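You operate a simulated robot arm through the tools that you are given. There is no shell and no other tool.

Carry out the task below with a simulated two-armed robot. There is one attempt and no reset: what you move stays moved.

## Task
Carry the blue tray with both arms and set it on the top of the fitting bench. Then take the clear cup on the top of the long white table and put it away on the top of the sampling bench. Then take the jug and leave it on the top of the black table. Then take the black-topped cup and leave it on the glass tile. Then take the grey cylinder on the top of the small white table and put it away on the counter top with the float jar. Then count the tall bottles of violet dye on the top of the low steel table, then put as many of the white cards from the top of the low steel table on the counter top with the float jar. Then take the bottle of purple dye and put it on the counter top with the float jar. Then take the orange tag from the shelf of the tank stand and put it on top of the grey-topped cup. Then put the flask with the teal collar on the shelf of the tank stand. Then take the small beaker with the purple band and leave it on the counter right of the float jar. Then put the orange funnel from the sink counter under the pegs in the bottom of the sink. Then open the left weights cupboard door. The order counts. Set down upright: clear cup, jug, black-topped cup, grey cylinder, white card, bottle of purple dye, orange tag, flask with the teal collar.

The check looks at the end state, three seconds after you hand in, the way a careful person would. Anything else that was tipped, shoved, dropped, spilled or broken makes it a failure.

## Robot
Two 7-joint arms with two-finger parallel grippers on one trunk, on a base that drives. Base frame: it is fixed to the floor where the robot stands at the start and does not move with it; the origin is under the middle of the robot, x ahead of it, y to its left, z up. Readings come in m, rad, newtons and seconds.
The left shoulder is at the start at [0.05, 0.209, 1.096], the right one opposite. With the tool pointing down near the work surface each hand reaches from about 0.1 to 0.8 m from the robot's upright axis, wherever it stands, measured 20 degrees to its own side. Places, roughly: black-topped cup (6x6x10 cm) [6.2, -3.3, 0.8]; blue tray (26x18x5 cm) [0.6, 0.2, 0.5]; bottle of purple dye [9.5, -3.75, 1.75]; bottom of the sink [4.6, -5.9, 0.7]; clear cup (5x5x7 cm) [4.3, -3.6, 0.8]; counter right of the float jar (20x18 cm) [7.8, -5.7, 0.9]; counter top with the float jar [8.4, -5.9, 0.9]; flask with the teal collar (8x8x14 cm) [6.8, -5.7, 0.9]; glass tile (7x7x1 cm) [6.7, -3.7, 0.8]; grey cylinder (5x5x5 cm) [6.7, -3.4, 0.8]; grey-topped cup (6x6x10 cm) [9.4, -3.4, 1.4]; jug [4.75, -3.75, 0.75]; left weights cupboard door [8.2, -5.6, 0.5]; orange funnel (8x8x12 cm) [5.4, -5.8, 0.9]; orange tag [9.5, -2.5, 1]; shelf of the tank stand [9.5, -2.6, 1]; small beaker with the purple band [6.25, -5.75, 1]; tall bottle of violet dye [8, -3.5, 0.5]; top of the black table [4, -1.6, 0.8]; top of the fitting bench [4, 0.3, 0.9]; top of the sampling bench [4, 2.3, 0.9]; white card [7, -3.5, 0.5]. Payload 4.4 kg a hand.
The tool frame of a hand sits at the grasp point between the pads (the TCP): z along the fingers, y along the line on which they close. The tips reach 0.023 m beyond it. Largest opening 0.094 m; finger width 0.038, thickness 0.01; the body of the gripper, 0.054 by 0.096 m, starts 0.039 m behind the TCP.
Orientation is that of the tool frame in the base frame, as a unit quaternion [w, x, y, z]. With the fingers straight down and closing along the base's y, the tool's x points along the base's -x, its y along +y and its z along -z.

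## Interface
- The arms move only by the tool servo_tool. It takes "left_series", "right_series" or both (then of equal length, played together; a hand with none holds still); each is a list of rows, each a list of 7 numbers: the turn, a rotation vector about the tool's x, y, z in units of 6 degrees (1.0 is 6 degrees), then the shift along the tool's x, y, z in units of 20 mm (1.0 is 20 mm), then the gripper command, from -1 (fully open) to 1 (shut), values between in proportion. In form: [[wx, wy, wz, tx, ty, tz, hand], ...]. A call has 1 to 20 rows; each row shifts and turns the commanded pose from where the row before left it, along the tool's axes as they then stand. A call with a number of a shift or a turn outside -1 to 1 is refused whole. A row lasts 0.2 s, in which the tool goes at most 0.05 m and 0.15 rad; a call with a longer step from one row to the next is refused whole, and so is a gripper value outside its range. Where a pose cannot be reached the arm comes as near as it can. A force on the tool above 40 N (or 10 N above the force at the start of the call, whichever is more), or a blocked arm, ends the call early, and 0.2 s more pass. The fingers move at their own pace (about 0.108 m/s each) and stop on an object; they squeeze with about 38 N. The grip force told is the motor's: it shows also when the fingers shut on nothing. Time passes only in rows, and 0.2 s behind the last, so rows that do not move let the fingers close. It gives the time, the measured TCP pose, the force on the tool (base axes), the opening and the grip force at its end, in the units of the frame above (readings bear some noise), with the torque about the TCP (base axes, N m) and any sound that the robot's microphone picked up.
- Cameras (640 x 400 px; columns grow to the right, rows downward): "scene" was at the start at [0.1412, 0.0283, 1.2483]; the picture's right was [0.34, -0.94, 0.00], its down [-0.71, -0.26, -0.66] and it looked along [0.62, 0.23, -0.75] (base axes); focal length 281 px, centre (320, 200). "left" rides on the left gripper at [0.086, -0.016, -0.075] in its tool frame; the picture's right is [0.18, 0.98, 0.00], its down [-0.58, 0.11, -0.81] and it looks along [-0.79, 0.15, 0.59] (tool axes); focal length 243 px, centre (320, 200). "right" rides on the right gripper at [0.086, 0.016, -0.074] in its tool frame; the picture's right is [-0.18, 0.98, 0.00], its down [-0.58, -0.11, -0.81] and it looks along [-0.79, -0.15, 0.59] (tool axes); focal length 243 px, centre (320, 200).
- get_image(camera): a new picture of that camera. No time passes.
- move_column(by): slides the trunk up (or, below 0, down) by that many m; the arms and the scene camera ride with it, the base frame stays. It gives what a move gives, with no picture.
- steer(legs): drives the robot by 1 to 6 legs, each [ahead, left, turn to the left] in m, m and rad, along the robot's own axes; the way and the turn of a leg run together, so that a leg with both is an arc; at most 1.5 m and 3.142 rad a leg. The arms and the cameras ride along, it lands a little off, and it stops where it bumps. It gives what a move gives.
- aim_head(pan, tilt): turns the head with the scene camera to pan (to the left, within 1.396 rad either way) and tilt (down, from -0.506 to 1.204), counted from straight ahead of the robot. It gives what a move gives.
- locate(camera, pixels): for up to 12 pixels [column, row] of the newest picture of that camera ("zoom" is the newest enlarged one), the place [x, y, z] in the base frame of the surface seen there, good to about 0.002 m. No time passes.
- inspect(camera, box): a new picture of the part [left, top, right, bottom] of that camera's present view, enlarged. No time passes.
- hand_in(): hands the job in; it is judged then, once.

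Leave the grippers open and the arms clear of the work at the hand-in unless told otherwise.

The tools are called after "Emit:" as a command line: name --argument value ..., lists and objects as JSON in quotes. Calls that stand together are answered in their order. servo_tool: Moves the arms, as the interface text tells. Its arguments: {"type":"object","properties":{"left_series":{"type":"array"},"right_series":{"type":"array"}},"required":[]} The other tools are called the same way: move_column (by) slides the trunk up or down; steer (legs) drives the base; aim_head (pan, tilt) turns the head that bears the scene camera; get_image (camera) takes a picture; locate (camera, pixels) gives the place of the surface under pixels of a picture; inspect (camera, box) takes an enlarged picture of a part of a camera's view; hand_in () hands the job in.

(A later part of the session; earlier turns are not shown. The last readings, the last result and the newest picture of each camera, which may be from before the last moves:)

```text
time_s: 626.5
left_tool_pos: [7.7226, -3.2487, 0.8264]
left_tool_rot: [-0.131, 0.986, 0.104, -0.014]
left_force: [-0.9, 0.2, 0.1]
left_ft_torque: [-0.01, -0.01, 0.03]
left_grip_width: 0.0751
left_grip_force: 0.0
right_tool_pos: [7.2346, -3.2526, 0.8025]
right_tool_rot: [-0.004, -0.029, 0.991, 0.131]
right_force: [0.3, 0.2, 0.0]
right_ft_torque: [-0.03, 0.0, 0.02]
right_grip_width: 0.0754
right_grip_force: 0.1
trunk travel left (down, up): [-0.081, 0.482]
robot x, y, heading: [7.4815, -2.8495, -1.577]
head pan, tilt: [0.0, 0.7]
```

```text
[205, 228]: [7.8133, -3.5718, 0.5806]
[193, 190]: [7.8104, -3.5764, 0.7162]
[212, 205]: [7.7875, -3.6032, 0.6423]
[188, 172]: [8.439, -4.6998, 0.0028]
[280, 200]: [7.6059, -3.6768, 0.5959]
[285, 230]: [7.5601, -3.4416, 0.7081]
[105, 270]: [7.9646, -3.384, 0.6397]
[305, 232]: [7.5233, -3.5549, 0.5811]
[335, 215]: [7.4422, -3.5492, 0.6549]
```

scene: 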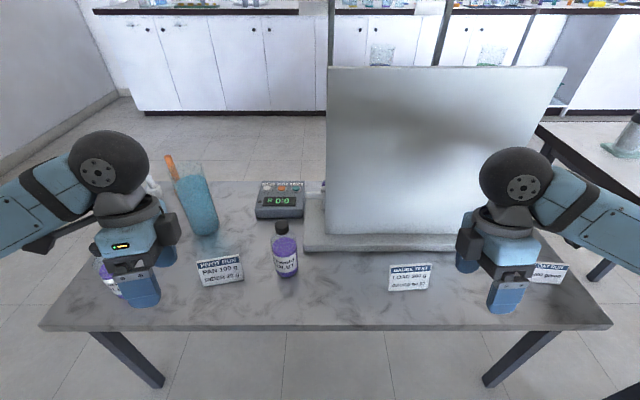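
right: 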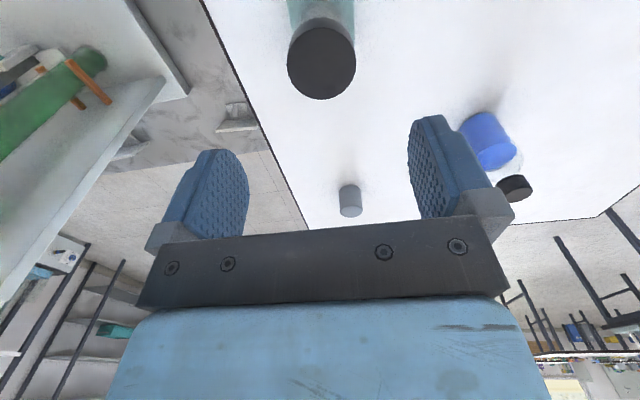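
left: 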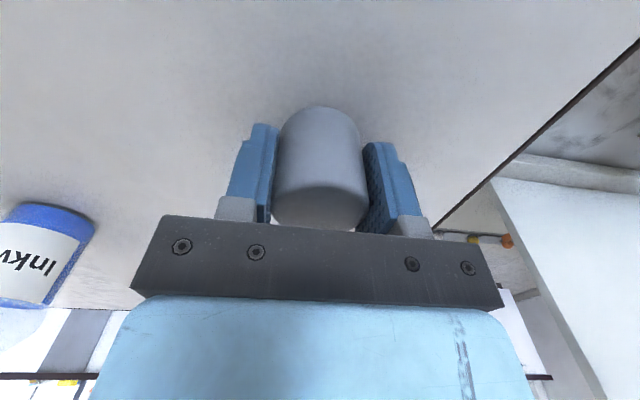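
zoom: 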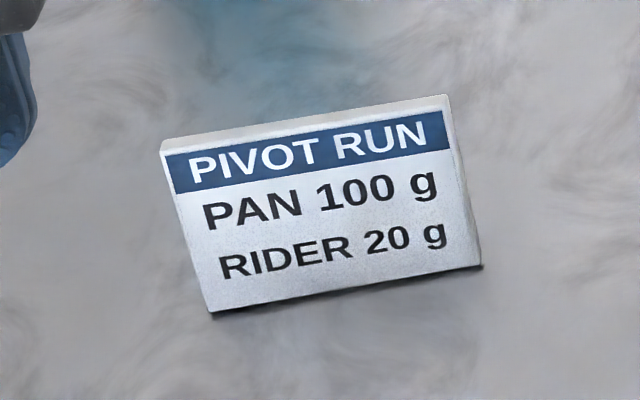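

Enough clearance. Moving both hands to hover just above the card tops (opening 0.05).

Emit:
servo_tool --left_series '[[0, 0, 0, -0.017, 0.9375, 0.483, -0.06], [0, 0, 0, -0.017, 0.9375, 0.483, -0.06], [0, 0, 0, -0.017, 0.9375, 0.483, -0.06], [0, 0, 0, -0.017, 0.9375, 0.483, -0.06], [0, 0, 0, -0.017, 0.9375, 0.483, -0.06], [0, 0, 0, -0.017, 0.9375, 0.483, -0.06], [0, 0, 0, -0.017, 0.9375, 0.483, -0.06], [0, 0, 0, -0.017, 0.9375, 0.483, -0.06], [0, 0, 0, -0.017, 0.9375, 0.483, -0.06], [0, 0, 0, -0.017, 0.9375, 0.483, -0.06], [0, 0, 0, -0.017, 0.9375, 0.483, -0.06], [0, 0, 0, -0.017, 0.9375, 0.483, -0.06], [0, 0, 0, 0, 0, 0, -0.06]]' --right_series '[[0, 0, 0, 0.013, -0.833, 0.404, -0.06], [0, 0, 0, 0.013, -0.833, 0.404, -0.06], [0, 0, 0, 0.013, -0.833, 0.404, -0.06], [0, 0, 0, 0.013, -0.833, 0.404, -0.06], [0, 0, 0, 0.013, -0.833, 0.404, -0.06], [0, 0, 0, 0.013, -0.833, 0.404, -0.06], [0, 0, 0, 0.013, -0.833, 0.404, -0.06], [0, 0, 0, 0.013, -0.833, 0.404, -0.06], [0, 0, 0, 0.013, -0.833, 0.404, -0.06], [0, 0, 0, 0.013, -0.833, 0.404, -0.06], [0, 0, 0, 0.013, -0.833, 0.404, -0.06], [0, 0, 0, 0.013, -0.833, 0.404, -0.06], [0, 0, 0, 0, 0, 0, -0.06]]'

Emit:
get_image --camera "scene"

Emit:
get_image --camera "left"

Emit:
get_image --camera "right"

```text
time_s: 629.3
left_tool_pos: [7.757, -3.4333, 0.6547]
left_tool_rot: [-0.131, 0.986, 0.104, -0.014]
left_force: [0.0, -0.2, 0.3]
left_ft_torque: [-0.03, -0.02, 0.02]
left_grip_width: 0.0496
left_grip_force: 0.0
right_tool_pos: [7.2411, -3.4209, 0.657]
right_tool_rot: [-0.004, -0.029, 0.991, 0.13]
right_force: [0.8, -0.2, -0.7]
right_ft_torque: [0.0, 0.02, -0.01]
right_grip_width: 0.0499
right_grip_force: 0.0
trunk travel left (down, up): [-0.081, 0.482]
robot x, y, heading: [7.4802, -2.8506, -1.571]
head pan, tilt: [0.0, 0.7]
```

```text
taken
```

scene: 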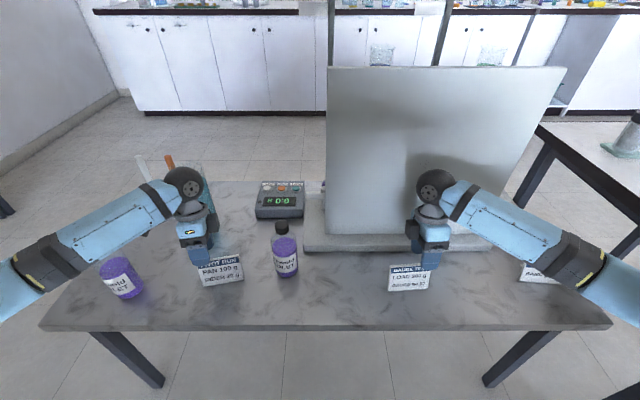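

```text
taken
```

left: 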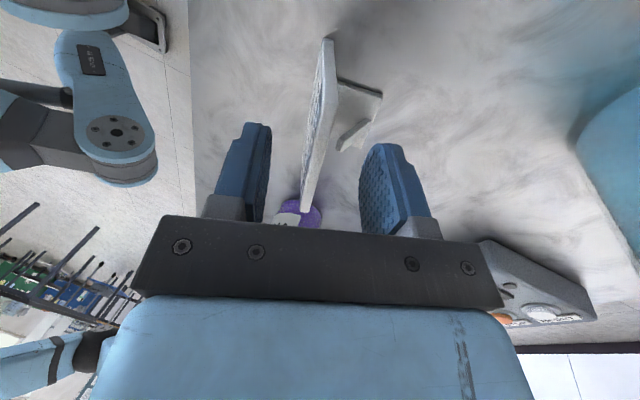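

```text
taken
```

right: 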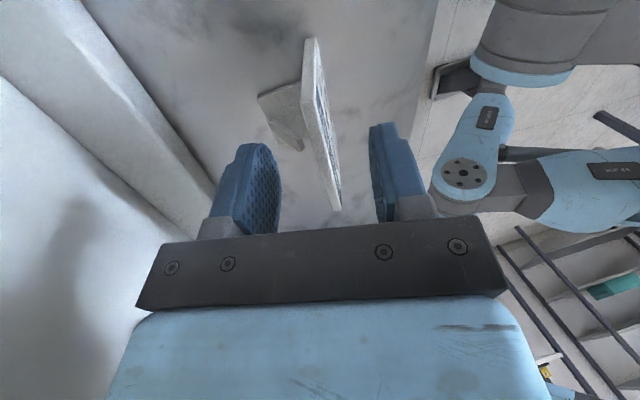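

Very informative. Zooming in the left and right pictures to see the back props.

Emit:
inspect --camera "left" --box '[260, 20, 420, 230]'

Emit:
inspect --camera "right" --box '[220, 20, 400, 230]'

```text
1.90 times, centred on (340, 125) of left
```

zoom: 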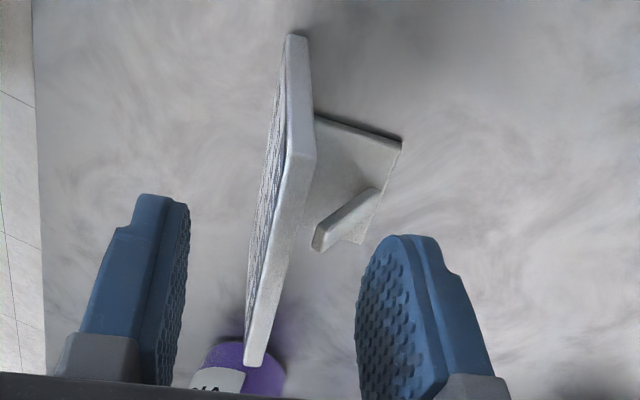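

```text
1.90 times, centred on (310, 125) of right
```

zoom: 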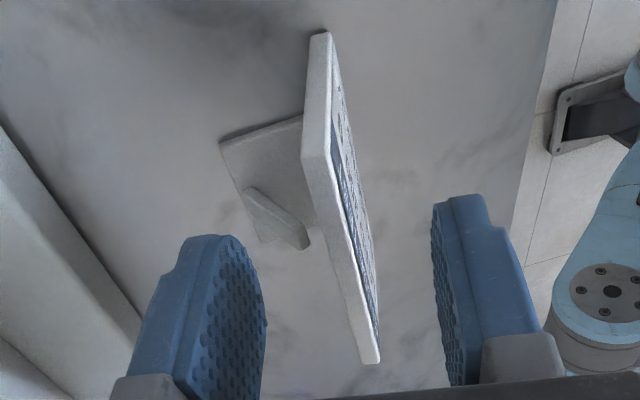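

Now clear: each card has a low flat foot with a small rib behind; my grip beside the centre avoids it. Both cards lie ~2–3 mm south of the grip axes; I correct, descend 50 mm along the tools, and check.

Emit:
servo_tool --left_series '[[0, 0, 0, 0, 0.12, 0.5, -0.06], [0, 0, 0, 0, 0, 0.7, -0.06], [0, 0, 0, 0, 0, 0.7, -0.06], [0, 0, 0, 0, 0, 0.6, -0.06], [0, 0, 0, 0, 0, 0, -0.06]]' --right_series '[[0, 0, 0, 0, -0.12, 0.5, -0.06], [0, 0, 0, 0, 0, 0.7, -0.06], [0, 0, 0, 0, 0, 0.7, -0.06], [0, 0, 0, 0, 0, 0.6, -0.06], [0, 0, 0, 0, 0, 0, -0.06]]'

Emit:
inspect --camera "left" --box '[220, 20, 420, 230]'

Emit:
inspect --camera "right" --box '[220, 20, 420, 230]'

```text
time_s: 630.5
left_tool_pos: [7.7564, -3.4225, 0.6084]
left_tool_rot: [-0.13, 0.986, 0.103, -0.015]
left_force: [-0.6, 0.6, -0.4]
left_ft_torque: [0.03, 0.0, 0.02]
left_grip_width: 0.0497
left_grip_force: 0.1
right_tool_pos: [7.2402, -3.4095, 0.6083]
right_tool_rot: [-0.004, -0.028, 0.991, 0.13]
right_force: [-0.1, -1.0, 0.2]
right_ft_torque: [-0.02, 0.02, 0.01]
right_grip_width: 0.0494
right_grip_force: 0.0
trunk travel left (down, up): [-0.081, 0.482]
robot x, y, heading: [7.4835, -2.8528, -1.571]
head pan, tilt: [0.0, 0.7]
```

```text
1.90 times, centred on (320, 125) of left
```

zoom: 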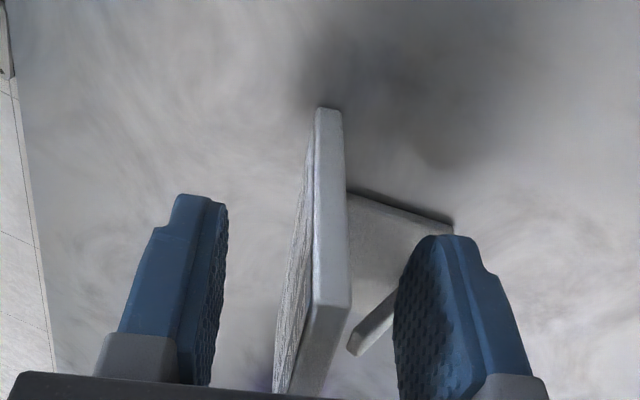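

```text
1.90 times, centred on (320, 125) of right
```

zoom: 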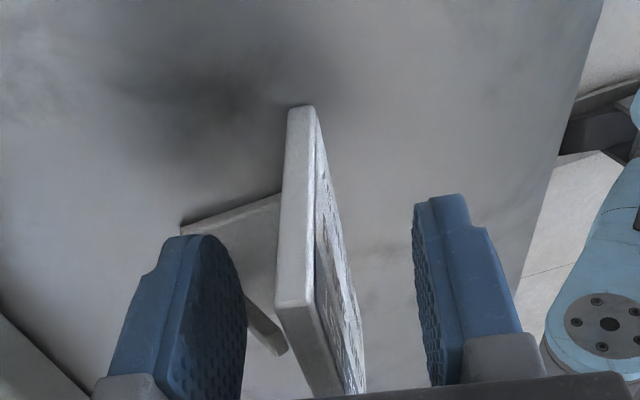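

Both cards are between the fingers, ribs clear. Closing both slowly.

Emit:
servo_tool --left_series '[[0, 0, 0, 0, 0, 0, 0.2], [0, 0, 0, 0, 0, 0, 0.4], [0, 0, 0, 0, 0, 0, 0.6], [0, 0, 0, 0, 0, 0, 0.75], [0, 0, 0, 0, 0, 0, 0.85], [0, 0, 0, 0, 0, 0, 1], [0, 0, 0, 0, 0, 0, 1]]' --right_series '[[0, 0, 0, 0, 0, 0, 0.2], [0, 0, 0, 0, 0, 0, 0.4], [0, 0, 0, 0, 0, 0, 0.6], [0, 0, 0, 0, 0, 0, 0.75], [0, 0, 0, 0, 0, 0, 0.85], [0, 0, 0, 0, 0, 0, 1], [0, 0, 0, 0, 0, 0, 1]]'

Emit:
inspect --camera "left" --box '[220, 20, 420, 230]'

Emit:
inspect --camera "right" --box '[220, 20, 420, 230]'

```text
time_s: 632.1
left_tool_pos: [7.7557, -3.4231, 0.6075]
left_tool_rot: [-0.132, 0.986, 0.104, -0.014]
left_force: [-0.3, -0.6, -0.1]
left_ft_torque: [-0.04, -0.05, -0.01]
left_grip_width: 0.0073
left_grip_force: 37.9
right_tool_pos: [7.2404, -3.4083, 0.6085]
right_tool_rot: [-0.003, -0.028, 0.991, 0.131]
right_force: [0.3, 0.9, -0.3]
right_ft_torque: [0.0, -0.04, 0.0]
right_grip_width: 0.0076
right_grip_force: 37.6
trunk travel left (down, up): [-0.081, 0.482]
robot x, y, heading: [7.4846, -2.8539, -1.569]
head pan, tilt: [0.0, 0.7]
```

```text
1.90 times, centred on (320, 125) of left
```

zoom: 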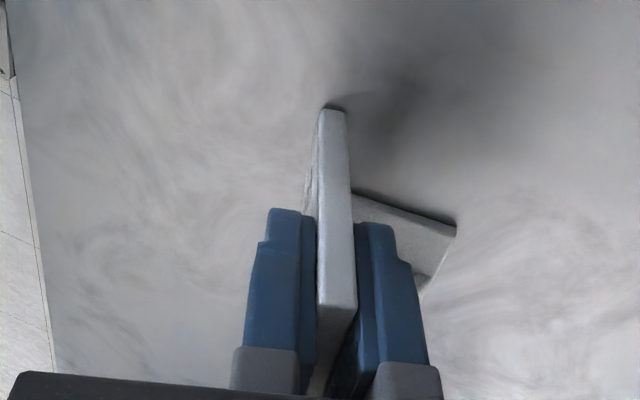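

```text
1.90 times, centred on (320, 125) of right
```

zoom: 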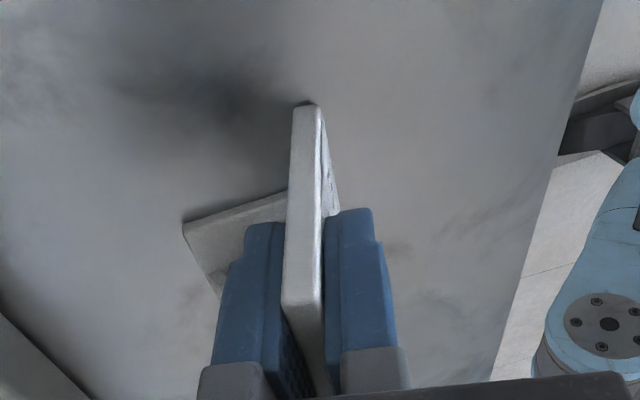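

Both cards gripped (7.5 mm thick). Lifting with the trunk.

Emit:
move_column --by 0.1

Emit:
get_image --camera "scene"

Emit:
move_column --by 0.3

Emit:
steer --legs '[[-0.36, 0, 0]]'

Emit:
get_image --camera "scene"

```text
time_s: 633.4
left_tool_pos: [7.7568, -3.4236, 0.7074]
left_tool_rot: [-0.131, 0.986, 0.105, -0.014]
left_force: [-0.2, -0.4, -1.6]
left_ft_torque: [-0.01, 0.0, -0.01]
left_grip_width: 0.0074
left_grip_force: 38.0
right_tool_pos: [7.2414, -3.4096, 0.7082]
right_tool_rot: [-0.004, -0.029, 0.991, 0.132]
right_force: [-0.3, -0.6, -0.3]
right_ft_torque: [0.0, 0.03, 0.01]
right_grip_width: 0.0074
right_grip_force: 37.9
trunk travel left (down, up): [-0.181, 0.382]
robot x, y, heading: [7.4854, -2.8542, -1.572]
head pan, tilt: [0.0, 0.7]
```

```text
taken
```

scene: 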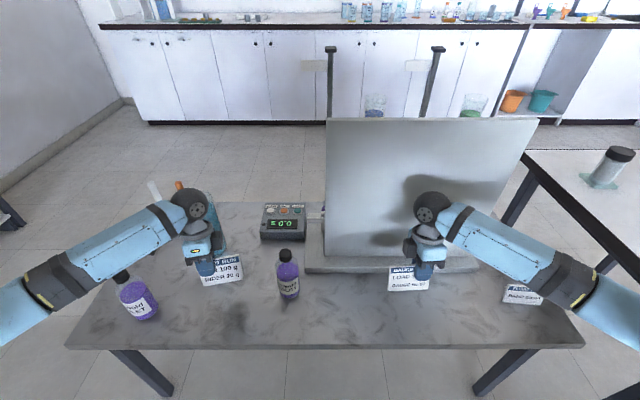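

```text
time_s: 636.4
left_tool_pos: [7.7549, -3.4225, 1.0084]
left_tool_rot: [-0.13, 0.986, 0.105, -0.015]
left_force: [0.1, 0.6, -0.4]
left_ft_torque: [0.01, 0.0, 0.04]
left_grip_width: 0.0071
left_grip_force: 37.8
right_tool_pos: [7.2404, -3.4091, 1.0074]
right_tool_rot: [-0.003, -0.029, 0.991, 0.131]
right_force: [0.5, 0.3, -0.8]
right_ft_torque: [0.01, 0.01, 0.03]
right_grip_width: 0.0073
right_grip_force: 38.0
trunk travel left (down, up): [-0.481, 0.082]
robot x, y, heading: [7.4818, -2.8531, -1.573]
head pan, tilt: [0.0, 0.7]
```

```text
time_s: 638.8
left_tool_pos: [7.7521, -3.061, 1.0075]
left_tool_rot: [-0.13, 0.987, 0.098, -0.013]
left_force: [-0.4, 0.3, -0.7]
left_ft_torque: [0.0, 0.04, 0.03]
left_grip_width: 0.0072
left_grip_force: 38.0
right_tool_pos: [7.2371, -3.0414, 1.0078]
right_tool_rot: [-0.003, -0.024, 0.991, 0.132]
right_force: [-0.3, -0.1, -0.9]
right_ft_torque: [0.02, 0.02, -0.01]
right_grip_width: 0.0071
right_grip_force: 38.2
trunk travel left (down, up): [-0.481, 0.082]
robot x, y, heading: [7.4855, -2.4827, -1.585]
head pan, tilt: [0.0, 0.7]
```

```text
taken
```

scene: 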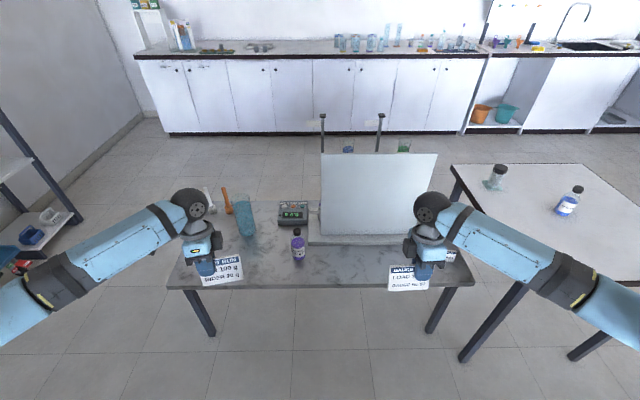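

Both cards held. Sliding left 1.18 m, then south through the gap.

Emit:
steer --legs '[[0, 1.18, 0.014]]'

Emit:
steer --legs '[[0, 0, 0.0], [1.1, 0, 0], [0.85, 0, 0]]'

Emit:
aim_head --pan -0.3 --tilt 0.7

Emit:
get_image --camera "scene"

```text
time_s: 649.6
left_tool_pos: [8.9635, -3.065, 1.0065]
left_tool_rot: [-0.131, 0.986, 0.107, -0.016]
left_force: [-0.2, 0.3, -0.2]
left_ft_torque: [0.01, -0.02, 0.0]
left_grip_width: 0.0073
left_grip_force: 38.4
right_tool_pos: [8.4484, -3.0522, 1.0084]
right_tool_rot: [-0.004, -0.03, 0.991, 0.131]
right_force: [-0.6, 0.0, -1.1]
right_ft_torque: [-0.03, 0.0, -0.05]
right_grip_width: 0.0071
right_grip_force: 37.6
trunk travel left (down, up): [-0.481, 0.082]
robot x, y, heading: [8.6909, -2.4951, -1.569]
head pan, tilt: [0.0, 0.7]
```

```text
time_s: 659.4
left_tool_pos: [8.9903, -4.9545, 1.0074]
left_tool_rot: [-0.131, 0.985, 0.114, -0.016]
left_force: [0.2, -0.6, -0.2]
left_ft_torque: [-0.01, -0.02, 0.02]
left_grip_width: 0.0077
left_grip_force: 38.0
right_tool_pos: [8.4726, -4.952, 1.0084]
right_tool_rot: [-0.005, -0.039, 0.991, 0.132]
right_force: [-0.2, -0.3, -0.1]
right_ft_torque: [0.0, 0.04, 0.01]
right_grip_width: 0.0073
right_grip_force: 38.2
trunk travel left (down, up): [-0.481, 0.082]
robot x, y, heading: [8.7075, -4.3901, -1.553]
head pan, tilt: [0.0, 0.7]
```

```text
time_s: 660.2
left_tool_pos: [8.9902, -4.9551, 1.0068]
left_tool_rot: [-0.131, 0.985, 0.114, -0.017]
left_force: [-0.1, -0.6, -1.0]
left_ft_torque: [0.01, 0.03, 0.02]
left_grip_width: 0.0072
left_grip_force: 38.3
right_tool_pos: [8.4748, -4.9525, 1.0064]
right_tool_rot: [-0.006, -0.039, 0.991, 0.131]
right_force: [0.9, 0.4, -0.4]
right_ft_torque: [0.0, 0.01, -0.02]
right_grip_width: 0.0073
right_grip_force: 38.1
trunk travel left (down, up): [-0.481, 0.082]
robot x, y, heading: [8.7034, -4.3903, -1.551]
head pan, tilt: [-0.3, 0.7]
```

```text
taken
```

scene: 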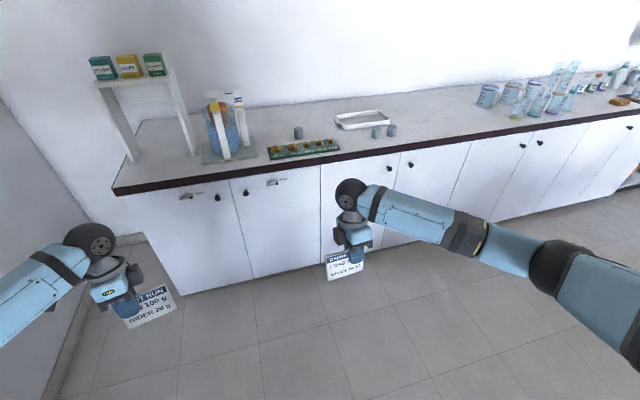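

Emit:
inspect --camera "scene" --box '[180, 80, 480, 220]'

Emit:
locate --camera "zoom" --pixels '[[230, 135], [320, 120], [340, 165], [370, 150], [330, 95], [250, 115], [480, 115], [520, 110], [215, 165], [400, 140], [450, 90], [560, 100]]'

```text
2.13 times, centred on (330, 150) of scene
```

zoom: 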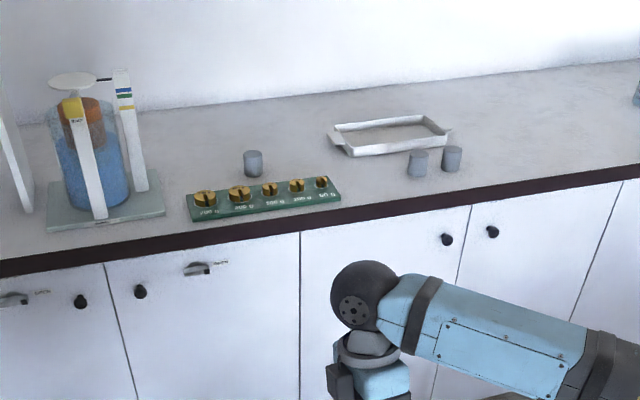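

```text
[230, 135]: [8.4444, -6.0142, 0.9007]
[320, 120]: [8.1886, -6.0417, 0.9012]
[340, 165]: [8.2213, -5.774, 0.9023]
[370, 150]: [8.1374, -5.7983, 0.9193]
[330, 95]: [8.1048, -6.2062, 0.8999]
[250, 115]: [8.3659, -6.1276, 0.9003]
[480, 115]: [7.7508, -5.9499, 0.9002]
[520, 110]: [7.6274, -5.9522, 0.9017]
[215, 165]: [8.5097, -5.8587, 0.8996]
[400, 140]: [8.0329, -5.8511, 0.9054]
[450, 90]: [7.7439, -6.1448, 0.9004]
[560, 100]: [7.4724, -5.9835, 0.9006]
```

Plan: with the base at x≈8.09, the left card goes to ≈(8.33, −5.80) behind the weights board, the right card to ≈(7.82, −5.88), behind the free zone. Raising the trunk 0.075 for clearance, then sliding right and approaching.

Emit:
move_column --by 0.075

Emit:
steer --legs '[[0, 0, -0.02], [0, -0.61, 0]]'

Emit:
aim_head --pan 0.0 --tilt 0.7

Emit:
get_image --camera "scene"

```text
time_s: 661.3
left_tool_pos: [8.9898, -4.9557, 1.082]
left_tool_rot: [-0.13, 0.985, 0.115, -0.016]
left_force: [0.5, 0.0, -0.4]
left_ft_torque: [-0.04, -0.02, 0.02]
left_grip_width: 0.0072
left_grip_force: 37.7
right_tool_pos: [8.4743, -4.9525, 1.0829]
right_tool_rot: [-0.006, -0.039, 0.991, 0.131]
right_force: [-0.8, -0.1, -1.2]
right_ft_torque: [0.04, -0.02, -0.01]
right_grip_width: 0.0073
right_grip_force: 37.9
trunk travel left (down, up): [-0.556, 0.007]
robot x, y, heading: [8.7064, -4.3886, -1.551]
head pan, tilt: [-0.3, 0.7]
```

```text
time_s: 667.5
left_tool_pos: [8.3628, -4.9592, 1.0828]
left_tool_rot: [-0.131, 0.986, 0.106, -0.015]
left_force: [0.1, 0.1, -0.5]
left_ft_torque: [-0.01, -0.02, 0.02]
left_grip_width: 0.0072
left_grip_force: 37.5
right_tool_pos: [7.8485, -4.9463, 1.0825]
right_tool_rot: [-0.004, -0.029, 0.991, 0.131]
right_force: [-0.4, -0.2, -0.9]
right_ft_torque: [0.0, 0.03, -0.01]
right_grip_width: 0.0074
right_grip_force: 38.6
trunk travel left (down, up): [-0.556, 0.007]
robot x, y, heading: [8.0911, -4.3899, -1.574]
head pan, tilt: [-0.3, 0.7]
```

```text
time_s: 668.3
left_tool_pos: [8.3639, -4.9599, 1.0826]
left_tool_rot: [-0.131, 0.986, 0.105, -0.015]
left_force: [-0.7, 0.9, -0.4]
left_ft_torque: [0.01, -0.05, 0.01]
left_grip_width: 0.0072
left_grip_force: 38.2
right_tool_pos: [7.8485, -4.9483, 1.0833]
right_tool_rot: [-0.004, -0.029, 0.991, 0.132]
right_force: [-0.4, -0.2, -0.6]
right_ft_torque: [-0.01, 0.01, 0.01]
right_grip_width: 0.0074
right_grip_force: 37.9
trunk travel left (down, up): [-0.556, 0.007]
robot x, y, heading: [8.0941, -4.3937, -1.569]
head pan, tilt: [0.0, 0.7]
```

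```text
taken
```

scene: 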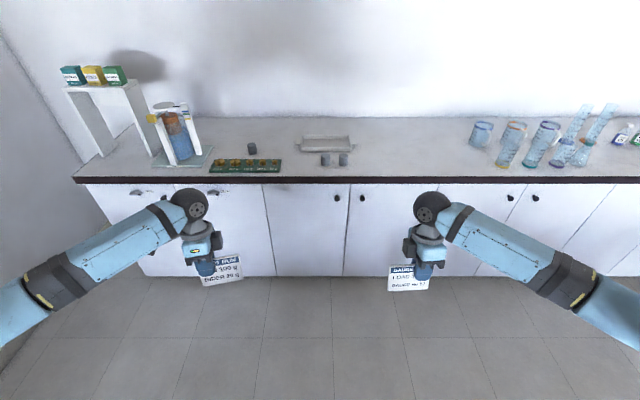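

Positions are right. Driving ahead 0.80 m.

Emit:
steer --legs '[[0.8, 0, 0]]'

Emit:
aim_head --pan 0.0 --tilt 0.85

Emit:
get_image --camera "scene"

```text
time_s: 672.7
left_tool_pos: [8.3606, -5.7782, 1.083]
left_tool_rot: [-0.13, 0.986, 0.103, -0.014]
left_force: [0.3, -0.6, 0.1]
left_ft_torque: [-0.03, 0.0, -0.02]
left_grip_width: 0.0071
left_grip_force: 38.3
right_tool_pos: [7.8455, -5.7624, 1.0827]
right_tool_rot: [-0.004, -0.028, 0.991, 0.13]
right_force: [-0.1, 0.4, -0.6]
right_ft_torque: [0.0, 0.05, 0.0]
right_grip_width: 0.0073
right_grip_force: 38.3
trunk travel left (down, up): [-0.556, 0.007]
robot x, y, heading: [8.0876, -5.2073, -1.573]
head pan, tilt: [0.0, 0.7]
```

```text
time_s: 673.4
left_tool_pos: [8.3604, -5.7786, 1.0836]
left_tool_rot: [-0.131, 0.986, 0.104, -0.014]
left_force: [0.7, -0.4, 0.3]
left_ft_torque: [0.01, -0.06, -0.02]
left_grip_width: 0.0073
left_grip_force: 38.1
right_tool_pos: [7.8452, -5.7641, 1.0825]
right_tool_rot: [-0.004, -0.028, 0.991, 0.131]
right_force: [-0.3, 0.0, -0.9]
right_ft_torque: [0.02, 0.01, 0.0]
right_grip_width: 0.0072
right_grip_force: 37.6
trunk travel left (down, up): [-0.556, 0.007]
robot x, y, heading: [8.0892, -5.2072, -1.571]
head pan, tilt: [0.0, 0.85]
```

```text
taken
```

scene: 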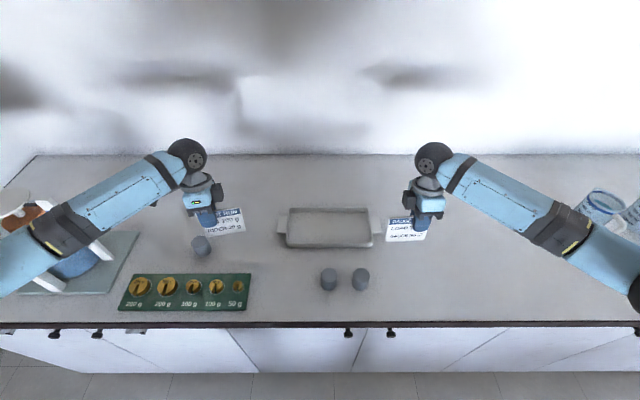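

The left forearm passes near the jar stand; checking clearance by locating both.

Emit:
locate --camera "scene" --pixels '[[60, 230], [20, 265], [100, 205], [150, 175], [20, 215], [95, 245], [110, 250], [45, 285], [80, 262], [5, 200]]'

Emit:
inspect --camera "scene" --box '[0, 140, 260, 320]'

```text
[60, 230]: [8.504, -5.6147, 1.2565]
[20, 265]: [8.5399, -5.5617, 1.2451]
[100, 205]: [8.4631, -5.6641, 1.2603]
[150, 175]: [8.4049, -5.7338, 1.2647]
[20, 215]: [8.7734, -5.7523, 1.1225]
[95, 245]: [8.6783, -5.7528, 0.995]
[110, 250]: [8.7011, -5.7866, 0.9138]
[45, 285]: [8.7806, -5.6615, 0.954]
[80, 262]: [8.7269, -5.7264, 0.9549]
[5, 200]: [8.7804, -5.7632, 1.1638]
```

```text
2.22 times, centred on (130, 230) of scene
```

zoom: 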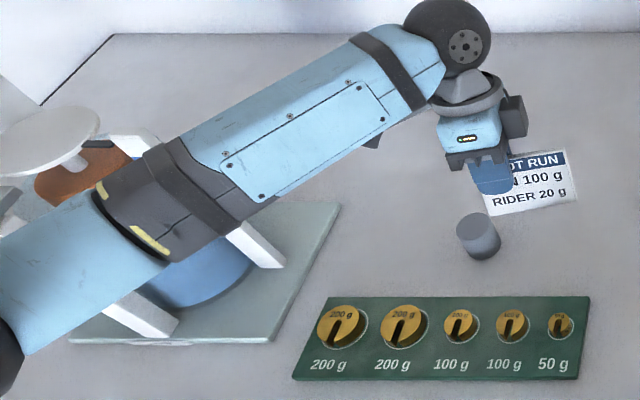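

Clearance is fine (>10 cm). Placing the left card: shift to (8.345, −5.815), then straight down to just above the counter.

Emit:
servo_tool --left_series '[[0, 0, 0, -0.565, 0.78, -0.21, 1], [0, 0, 0, -0.565, 0.78, -0.21, 1], [0, 0, 0, 0, 0.16, 0.592, 1], [0, 0, 0, 0, 0.2, 0.74, 1], [0, 0, 0, 0, 0.2, 0.74, 1], [0, 0, 0, 0, 0.2, 0.74, 1], [0, 0, 0, 0, 0.2, 0.74, 1], [0, 0, 0, 0, 0.2, 0.74, 1], [0, 0, 0, 0, 0.2, 0.74, 1], [0, 0, 0, 0, 0.16, 0.592, 1], [0, 0, 0, 0, 0.08, 0.296, 1], [0, 0, 0, 0, 0, 0, 1]]'

Emit:
inspect --camera "left" --box '[160, 20, 480, 230]'

Emit:
inspect --camera "scene" --box '[100, 140, 360, 320]'

```text
time_s: 676.0
left_tool_pos: [8.3447, -5.8132, 0.9602]
left_tool_rot: [-0.131, 0.986, 0.104, -0.014]
left_force: [0.2, -0.5, -0.2]
left_ft_torque: [-0.03, -0.03, -0.03]
left_grip_width: 0.0074
left_grip_force: 38.2
right_tool_pos: [7.8448, -5.7632, 1.0834]
right_tool_rot: [-0.004, -0.028, 0.991, 0.132]
right_force: [-0.5, -0.3, -0.4]
right_ft_torque: [-0.02, 0.03, 0.02]
right_grip_width: 0.0074
right_grip_force: 38.3
trunk travel left (down, up): [-0.556, 0.007]
robot x, y, heading: [8.0876, -5.2094, -1.578]
head pan, tilt: [0.0, 0.85]
```

```text
1.90 times, centred on (320, 125) of left
```

zoom: 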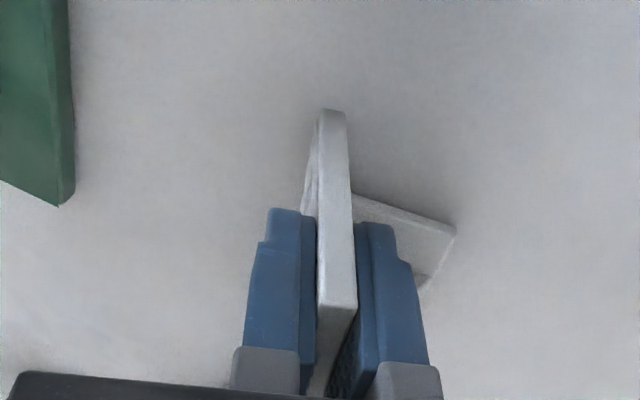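

```text
2.22 times, centred on (230, 230) of scene
```

zoom: 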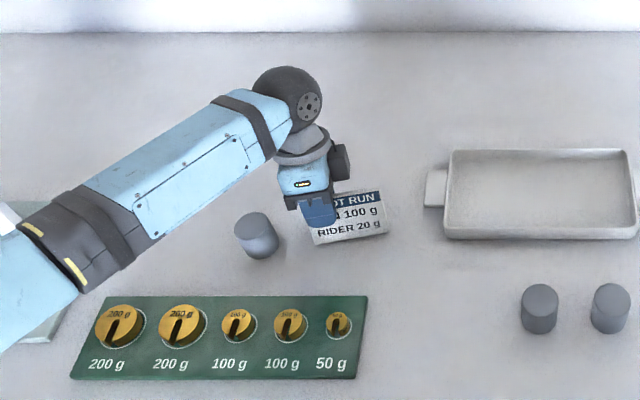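

Just above the counter. Fine lowering with contact checks.

Emit:
servo_tool --left_series '[[0, 0, 0, 0, 0.02, 0.072, 1], [0, 0, 0, 0, 0.02, 0.072, 1], [0, 0, 0, 0, 0, 0, 1]]'

```text
time_s: 676.8
left_tool_pos: [8.3448, -5.8154, 0.9592]
left_tool_rot: [-0.131, 0.986, 0.104, -0.015]
left_force: [-0.4, 0.5, -1.2]
left_ft_torque: [-0.02, -0.04, -0.01]
left_grip_width: 0.0075
left_grip_force: 38.2
right_tool_pos: [7.8439, -5.7646, 1.0836]
right_tool_rot: [-0.004, -0.027, 0.991, 0.131]
right_force: [-0.2, 0.2, -0.3]
right_ft_torque: [0.03, 0.0, -0.03]
right_grip_width: 0.0071
right_grip_force: 38.3
trunk travel left (down, up): [-0.556, 0.007]
robot x, y, heading: [8.0883, -5.2099, -1.572]
head pan, tilt: [0.0, 0.85]
```

Emit:
servo_tool --left_series '[[0, 0, 0, 0, 0.015, 0.055, 1], [0, 0, 0, 0, 0.01, 0.035, 1], [0, 0, 0, 0, 0, 0, 1]]'

```text
time_s: 677.6
left_tool_pos: [8.3454, -5.815, 0.9575]
left_tool_rot: [-0.13, 0.986, 0.104, -0.015]
left_force: [0.6, -4.0, 8.5]
left_ft_torque: [-0.14, 0.26, 0.11]
left_grip_width: 0.0071
left_grip_force: 38.2
right_tool_pos: [7.8443, -5.7646, 1.0829]
right_tool_rot: [-0.004, -0.028, 0.991, 0.13]
right_force: [0.1, -0.1, 0.0]
right_ft_torque: [0.02, -0.02, 0.0]
right_grip_width: 0.0075
right_grip_force: 37.6
trunk travel left (down, up): [-0.556, 0.007]
robot x, y, heading: [8.0907, -5.2062, -1.577]
head pan, tilt: [0.0, 0.85]
```

Contact. Opening to 0.04 and withdrawing along the tool axis.

Emit:
servo_tool --left_series '[[0, 0, 0, 0, 0, 0, 0.7], [0, 0, 0, 0, 0, 0, 0.4], [0, 0, 0, 0, 0, 0, 0.1], [0, 0, 0, 0, 0, 0, 0], [0, 0, 0, 0, 0, -0.4, 0], [0, 0, 0, 0, 0, -0.7, 0], [0, 0, 0, 0, 0, -0.9, 0], [0, 0, 0, 0, 0, -0.9, 0], [0, 0, 0, 0, 0, -0.9, 0], [0, 0, 0, 0, 0, -0.9, 0], [0, 0, 0, 0, 0, 0, 0]]'

Emit:
inspect --camera "left" --box '[160, 20, 480, 230]'

Emit:
inspect --camera "scene" --box '[100, 140, 360, 320]'

```text
time_s: 680.0
left_tool_pos: [8.3486, -5.841, 1.0477]
left_tool_rot: [-0.13, 0.986, 0.104, -0.015]
left_force: [-0.2, 0.5, 0.6]
left_ft_torque: [0.01, -0.03, -0.02]
left_grip_width: 0.0471
left_grip_force: 0.0
right_tool_pos: [7.8452, -5.7639, 1.0817]
right_tool_rot: [-0.004, -0.028, 0.991, 0.131]
right_force: [0.1, -0.5, -0.1]
right_ft_torque: [-0.04, 0.04, -0.03]
right_grip_width: 0.007
right_grip_force: 38.1
trunk travel left (down, up): [-0.556, 0.007]
robot x, y, heading: [8.0871, -5.2077, -1.575]
head pan, tilt: [0.0, 0.85]
```

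```text
1.90 times, centred on (320, 125) of left
```

zoom: 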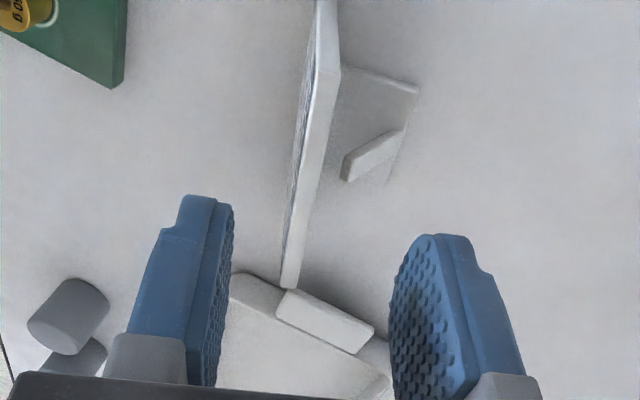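

```text
2.22 times, centred on (230, 230) of scene
```

zoom: 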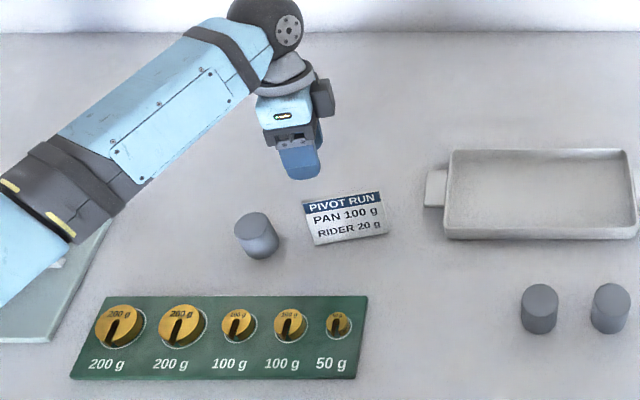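

The PIVOT card stands upright on the counter. Now the right card: shift to (7.795, −5.88) and down.

Emit:
servo_tool --right_series '[[0, 0, 0, 0.467, -0.91, -0.245, 1], [0, 0, 0, 0.467, -0.91, -0.245, 1], [0, 0, 0, 0.467, -0.91, -0.245, 1], [0, 0, 0, 0.467, -0.91, -0.245, 1], [0, 0, 0, 0.467, -0.91, -0.245, 1], [0, 0, 0, 0.467, -0.91, -0.245, 1], [0, 0, 0, 0, -0.158, 0.587, 1], [0, 0, 0, 0, -0.197, 0.734, 1], [0, 0, 0, 0, -0.197, 0.734, 1], [0, 0, 0, 0, -0.197, 0.734, 1], [0, 0, 0, 0, -0.197, 0.734, 1], [0, 0, 0, 0, -0.197, 0.734, 1], [0, 0, 0, 0, -0.197, 0.734, 1], [0, 0, 0, 0, -0.158, 0.587, 1], [0, 0, 0, 0, -0.079, 0.293, 1], [0, 0, 0, 0, 0, 0, 1]]'

Emit:
inspect --camera "right" --box '[160, 20, 480, 230]'

Emit:
get_image --camera "scene"

```text
time_s: 683.4
left_tool_pos: [8.3494, -5.8402, 1.0487]
left_tool_rot: [-0.131, 0.986, 0.104, -0.014]
left_force: [0.2, 0.8, 0.8]
left_ft_torque: [0.01, -0.03, -0.01]
left_grip_width: 0.0467
left_grip_force: 0.1
right_tool_pos: [7.7939, -5.8802, 0.9613]
right_tool_rot: [-0.003, -0.028, 0.991, 0.13]
right_force: [0.0, -0.1, -1.0]
right_ft_torque: [0.0, 0.03, 0.0]
right_grip_width: 0.0074
right_grip_force: 38.2
trunk travel left (down, up): [-0.556, 0.007]
robot x, y, heading: [8.0862, -5.2041, -1.571]
head pan, tilt: [0.0, 0.85]
```

```text
1.90 times, centred on (320, 125) of right
```

zoom: 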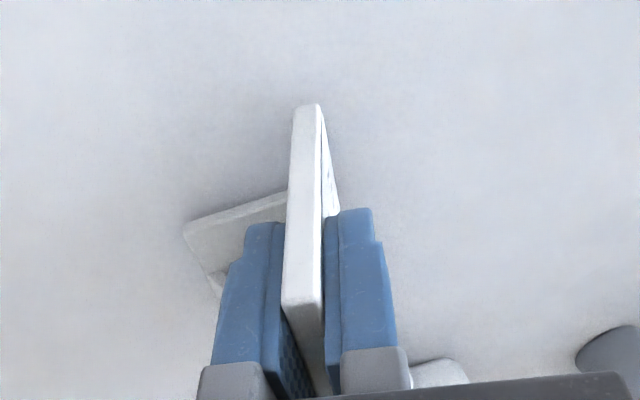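

```text
taken
```

scene: 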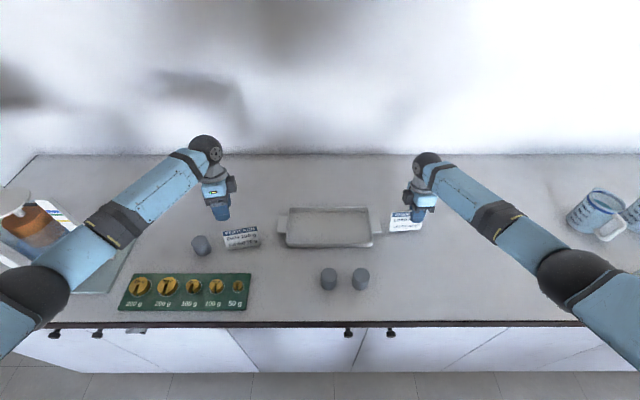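

Emit:
locate --camera "scene" --pixels '[[381, 226], [383, 222], [392, 222], [394, 230], [60, 275], [15, 200], [110, 225], [372, 235]]'

Emit:
servo_tool --right_series '[[0, 0, 0, 0, -0.02, 0.072, 1], [0, 0, 0, 0, -0.02, 0.072, 1], [0, 0, 0, 0, 0, 0, 1]]'

```text
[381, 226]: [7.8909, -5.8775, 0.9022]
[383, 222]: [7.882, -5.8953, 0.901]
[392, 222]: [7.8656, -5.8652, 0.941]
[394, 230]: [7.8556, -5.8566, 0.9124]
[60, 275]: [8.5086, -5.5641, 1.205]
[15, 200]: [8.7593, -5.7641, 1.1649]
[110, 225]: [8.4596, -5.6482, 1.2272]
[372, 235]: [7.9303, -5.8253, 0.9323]
```

```text
time_s: 684.2
left_tool_pos: [8.3485, -5.8409, 1.0476]
left_tool_rot: [-0.131, 0.986, 0.103, -0.014]
left_force: [0.4, -1.3, 0.2]
left_ft_torque: [0.0, 0.02, 0.03]
left_grip_width: 0.0468
left_grip_force: 0.0
right_tool_pos: [7.7956, -5.8801, 0.9585]
right_tool_rot: [-0.003, -0.028, 0.991, 0.131]
right_force: [-0.1, 0.3, -0.7]
right_ft_torque: [0.03, 0.03, -0.03]
right_grip_width: 0.0073
right_grip_force: 38.2
trunk travel left (down, up): [-0.556, 0.007]
robot x, y, heading: [8.0863, -5.207, -1.571]
head pan, tilt: [0.0, 0.85]
```

Emit:
servo_tool --right_series '[[0, 0, 0, 0, -0.013, 0.05, 1], [0, 0, 0, 0, -0.01, 0.035, 1], [0, 0, 0, 0, 0, 0, 1]]'

```text
time_s: 685.0
left_tool_pos: [8.3486, -5.8402, 1.0476]
left_tool_rot: [-0.13, 0.986, 0.102, -0.015]
left_force: [-1.7, -0.4, 0.0]
left_ft_torque: [-0.04, -0.01, 0.0]
left_grip_width: 0.0473
left_grip_force: 0.0
right_tool_pos: [7.7954, -5.8785, 0.9584]
right_tool_rot: [-0.003, -0.028, 0.991, 0.129]
right_force: [-2.4, -3.5, 11.6]
right_ft_torque: [-0.01, -0.52, -0.16]
right_grip_width: 0.0071
right_grip_force: 38.0
trunk travel left (down, up): [-0.556, 0.007]
robot x, y, heading: [8.0889, -5.2108, -1.58]
head pan, tilt: [0.0, 0.85]
```

Contact. Releasing and withdrawing along the tool axis.

Emit:
servo_tool --right_series '[[0, 0, 0, 0, 0, -0.02, 0.7], [0, 0, 0, 0, 0, 0, 0.4], [0, 0, 0, 0, 0, 0, 0.1], [0, 0, 0, 0, 0, 0, 0], [0, 0, 0, 0, 0, -0.4, 0], [0, 0, 0, 0, 0, -0.7, 0], [0, 0, 0, 0, 0, -0.9, 0], [0, 0, 0, 0, 0, -0.9, 0], [0, 0, 0, 0, 0, -0.9, 0], [0, 0, 0, 0, 0, -0.9, 0], [0, 0, 0, 0, 0, -0.9, 0], [0, 0, 0, 0, 0, 0, 0]]'

Emit:
inspect --camera "scene" --box '[200, 160, 460, 320]'

Emit:
inspect --camera "right" --box '[160, 0, 480, 210]'

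```text
time_s: 687.6
left_tool_pos: [8.347, -5.8397, 1.0487]
left_tool_rot: [-0.131, 0.986, 0.103, -0.014]
left_force: [0.6, 0.4, -0.7]
left_ft_torque: [0.02, -0.01, 0.0]
left_grip_width: 0.0469
left_grip_force: 0.0
right_tool_pos: [7.7975, -5.91, 1.0642]
right_tool_rot: [-0.003, -0.028, 0.991, 0.13]
right_force: [-0.6, 0.2, 0.8]
right_ft_torque: [-0.02, 0.0, -0.04]
right_grip_width: 0.0467
right_grip_force: 0.2
trunk travel left (down, up): [-0.556, 0.007]
robot x, y, heading: [8.0889, -5.2094, -1.575]
head pan, tilt: [0.0, 0.85]
```

```text
2.46 times, centred on (330, 240) of scene
```

zoom: 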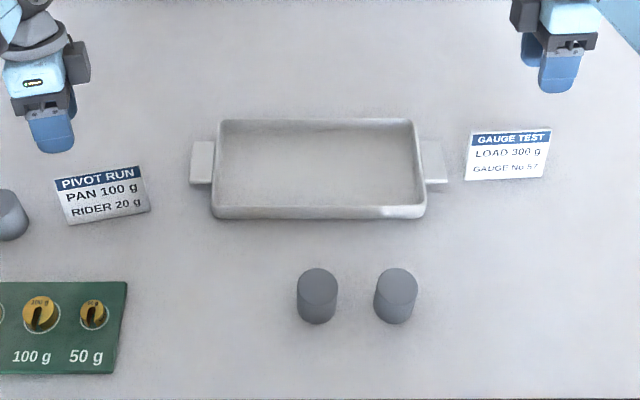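

```text
1.90 times, centred on (320, 105) of right
```

zoom: 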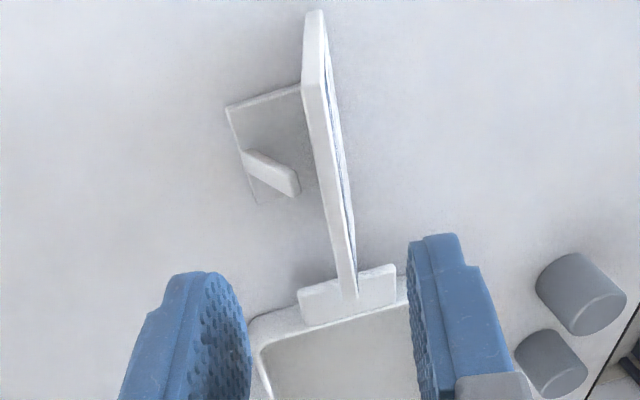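

Both cards stand upright. Raising the hands 5 cm and backing away 0.6 m.

Emit:
servo_tool --left_series '[[0, 0, 0, 0, 0, -0.8, 0], [0, 0, 0, 0, 0, -0.8, 0], [0, 0, 0, 0, 0, -0.8, 0], [0, 0, 0, 0, 0, 0, 0]]' --right_series '[[0, 0, 0, 0, 0, -0.8, 0], [0, 0, 0, 0, 0, -0.8, 0], [0, 0, 0, 0, 0, -0.8, 0], [0, 0, 0, 0, 0, 0, 0]]'

Emit:
steer --legs '[[-0.7, 0, 0]]'

Emit:
get_image --camera "scene"

```text
time_s: 688.6
left_tool_pos: [8.3514, -5.8514, 1.0927]
left_tool_rot: [-0.131, 0.986, 0.103, -0.014]
left_force: [0.4, 0.4, -0.2]
left_ft_torque: [0.01, -0.02, 0.0]
left_grip_width: 0.0473
left_grip_force: 0.2
right_tool_pos: [7.7987, -5.9227, 1.1127]
right_tool_rot: [-0.003, -0.027, 0.991, 0.13]
right_force: [0.3, 0.2, -0.1]
right_ft_torque: [0.01, -0.01, -0.01]
right_grip_width: 0.0471
right_grip_force: 0.1
trunk travel left (down, up): [-0.556, 0.007]
robot x, y, heading: [8.0861, -5.208, -1.574]
head pan, tilt: [0.0, 0.85]
```

```text
time_s: 692.3
left_tool_pos: [8.3521, -5.1706, 1.0925]
left_tool_rot: [-0.13, 0.986, 0.1, -0.014]
left_force: [0.3, 0.4, -0.2]
left_ft_torque: [0.04, 0.03, -0.01]
left_grip_width: 0.0472
left_grip_force: 0.0
right_tool_pos: [7.7981, -5.236, 1.1116]
right_tool_rot: [-0.003, -0.024, 0.991, 0.131]
right_force: [-0.2, 0.5, 0.3]
right_ft_torque: [0.0, 0.01, 0.02]
right_grip_width: 0.0472
right_grip_force: 0.1
trunk travel left (down, up): [-0.556, 0.007]
robot x, y, heading: [8.0951, -4.5289, -1.584]
head pan, tilt: [0.0, 0.85]
```

```text
taken
```

scene: 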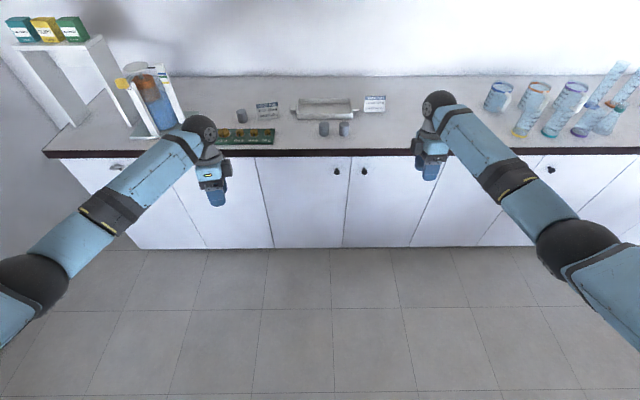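

Restoring both wrists to their normal orientation (untilt, then turn back).

Emit:
servo_tool --left_series '[[-0.8, 0, 0, 0, 0, 0, -0.5], [-0.85, 0, 0, 0, 0, 0, -0.5], [-0.85, 0, 0, 0, 0, 0, -0.5], [0, 0, -0.806, 0, 0, 0, -0.5], [0, 0, -0.806, 0, 0, 0, -0.5], [0, 0, -0.806, 0, 0, 0, -0.5], [0, 0, -0.806, 0, 0, 0, -0.5], [0, 0, -0.806, 0, 0, 0, -0.5], [0, 0, -0.806, 0, 0, 0, -0.5], [0, 0, -0.806, 0, 0, 0, -0.5], [0, 0, -0.806, 0, 0, 0, -0.5], [0, 0, -0.806, 0, 0, 0, -0.5], [0, 0, -0.806, 0, 0, 0, -0.5], [0, 0, -0.806, 0, 0, 0, -0.5], [0, 0, -0.806, 0, 0, 0, -0.5], [0, 0, -0.806, 0, 0, 0, -0.5], [0, 0, -0.806, 0, 0, 0, -0.5], [0, 0, -0.806, 0, 0, 0, -0.5], [0, 0, -0.806, 0, 0, 0, -0.5]]' --right_series '[[0.8, 0, 0, 0, 0, 0, -0.5], [0.85, 0, 0, 0, 0, 0, -0.5], [0.85, 0, 0, 0, 0, 0, -0.5], [0, 0, 0.975, 0, 0, 0, -0.5], [0, 0, 0.975, 0, 0, 0, -0.5], [0, 0, 0.975, 0, 0, 0, -0.5], [0, 0, 0.975, 0, 0, 0, -0.5], [0, 0, 0.975, 0, 0, 0, -0.5], [0, 0, 0.975, 0, 0, 0, -0.5], [0, 0, 0.975, 0, 0, 0, -0.5], [0, 0, 0.975, 0, 0, 0, -0.5], [0, 0, 0.975, 0, 0, 0, -0.5], [0, 0, 0.975, 0, 0, 0, -0.5], [0, 0, 0.975, 0, 0, 0, -0.5], [0, 0, 0.975, 0, 0, 0, -0.5], [0, 0, 0.975, 0, 0, 0, -0.5], [0, 0, 0.975, 0, 0, 0, -0.5], [0, 0, 0.975, 0, 0, 0, -0.5], [0, 0, 0.975, 0, 0, 0, -0.5]]'

Emit:
servo_tool --left_series '[[0, 0, 0, 0.95, 0, 0, -0.5], [0, 0, 0, 0.95, 0, 0, -0.5], [0, 0, 0, 0.95, 0, 0, -0.5], [0, 0, 0, 0.95, 0, 0, -0.5], [0, 0, 0, 0.95, 0, 0, -0.5], [0, 0, 0, 0.95, 0, 0, -0.5], [0, 0, 0, 0.95, 0, 0, -0.5], [0, 0, 0, 0.95, 0, 0, -0.5], [0, 0, 0, 0.95, 0, 0, -0.5], [0, 0, 0, 0.95, 0, 0, -0.5], [0, 0, 0, 0.95, 0, 0, -0.5], [0, 0, 0, 0.95, 0, 0, -0.5], [0, 0, 0, 0.5, 0, 0, -0.5], [0, 0, 0, 0, 0, 0, -0.5]]' --right_series '[[0, 0, 0, 1, 0.1, 0, -0.5], [0, 0, 0, 1, 0.1, 0, -0.5], [0, 0, 0, 1, 0.1, 0, -0.5], [0, 0, 0, 1, 0.1, 0, -0.5], [0, 0, 0, 1, 0.1, 0, -0.5], [0, 0, 0, 1, 0.1, 0, -0.5], [0, 0, 0, 1, 0.1, 0, -0.5], [0, 0, 0, 1, 0.1, 0, -0.5], [0, 0, 0, 1, 0.1, 0, -0.5], [0, 0, 0, 1, 0.1, 0, -0.5], [0, 0, 0, 1, 0.1, 0, -0.5], [0, 0, 0, 1, 0.1, 0, -0.5], [0, 0, 0, 1, 0.1, 0, -0.5], [0, 0, 0, 1, 0.1, 0, -0.5]]'

```text
time_s: 696.3
left_tool_pos: [8.3518, -5.1697, 1.092]
left_tool_rot: [-0.001, 0.712, 0.702, 0.0]
left_force: [-0.3, -0.2, 0.3]
left_ft_torque: [-0.01, -0.01, -0.02]
left_grip_width: 0.0703
left_grip_force: 0.2
right_tool_pos: [7.7978, -5.2349, 1.1128]
right_tool_rot: [-0.001, 0.713, 0.702, 0.0]
right_force: [-0.6, -0.1, 0.0]
right_ft_torque: [-0.03, 0.01, 0.02]
right_grip_width: 0.0705
right_grip_force: 0.0
trunk travel left (down, up): [-0.556, 0.007]
robot x, y, heading: [8.0951, -4.5215, -1.582]
head pan, tilt: [0.0, 0.85]
```

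```text
time_s: 699.3
left_tool_pos: [8.3557, -4.9311, 1.0931]
left_tool_rot: [-0.001, 0.713, 0.701, 0.0]
left_force: [-0.2, 0.4, 0.1]
left_ft_torque: [0.0, 0.0, -0.02]
left_grip_width: 0.0703
left_grip_force: 0.0
right_tool_pos: [7.8298, -4.9587, 1.1123]
right_tool_rot: [0.0, 0.712, 0.702, 0.001]
right_force: [-0.6, 0.9, -0.5]
right_ft_torque: [-0.05, 0.01, 0.02]
right_grip_width: 0.0703
right_grip_force: 0.0
trunk travel left (down, up): [-0.556, 0.007]
robot x, y, heading: [8.0913, -4.5252, -1.579]
head pan, tilt: [0.0, 0.85]
```

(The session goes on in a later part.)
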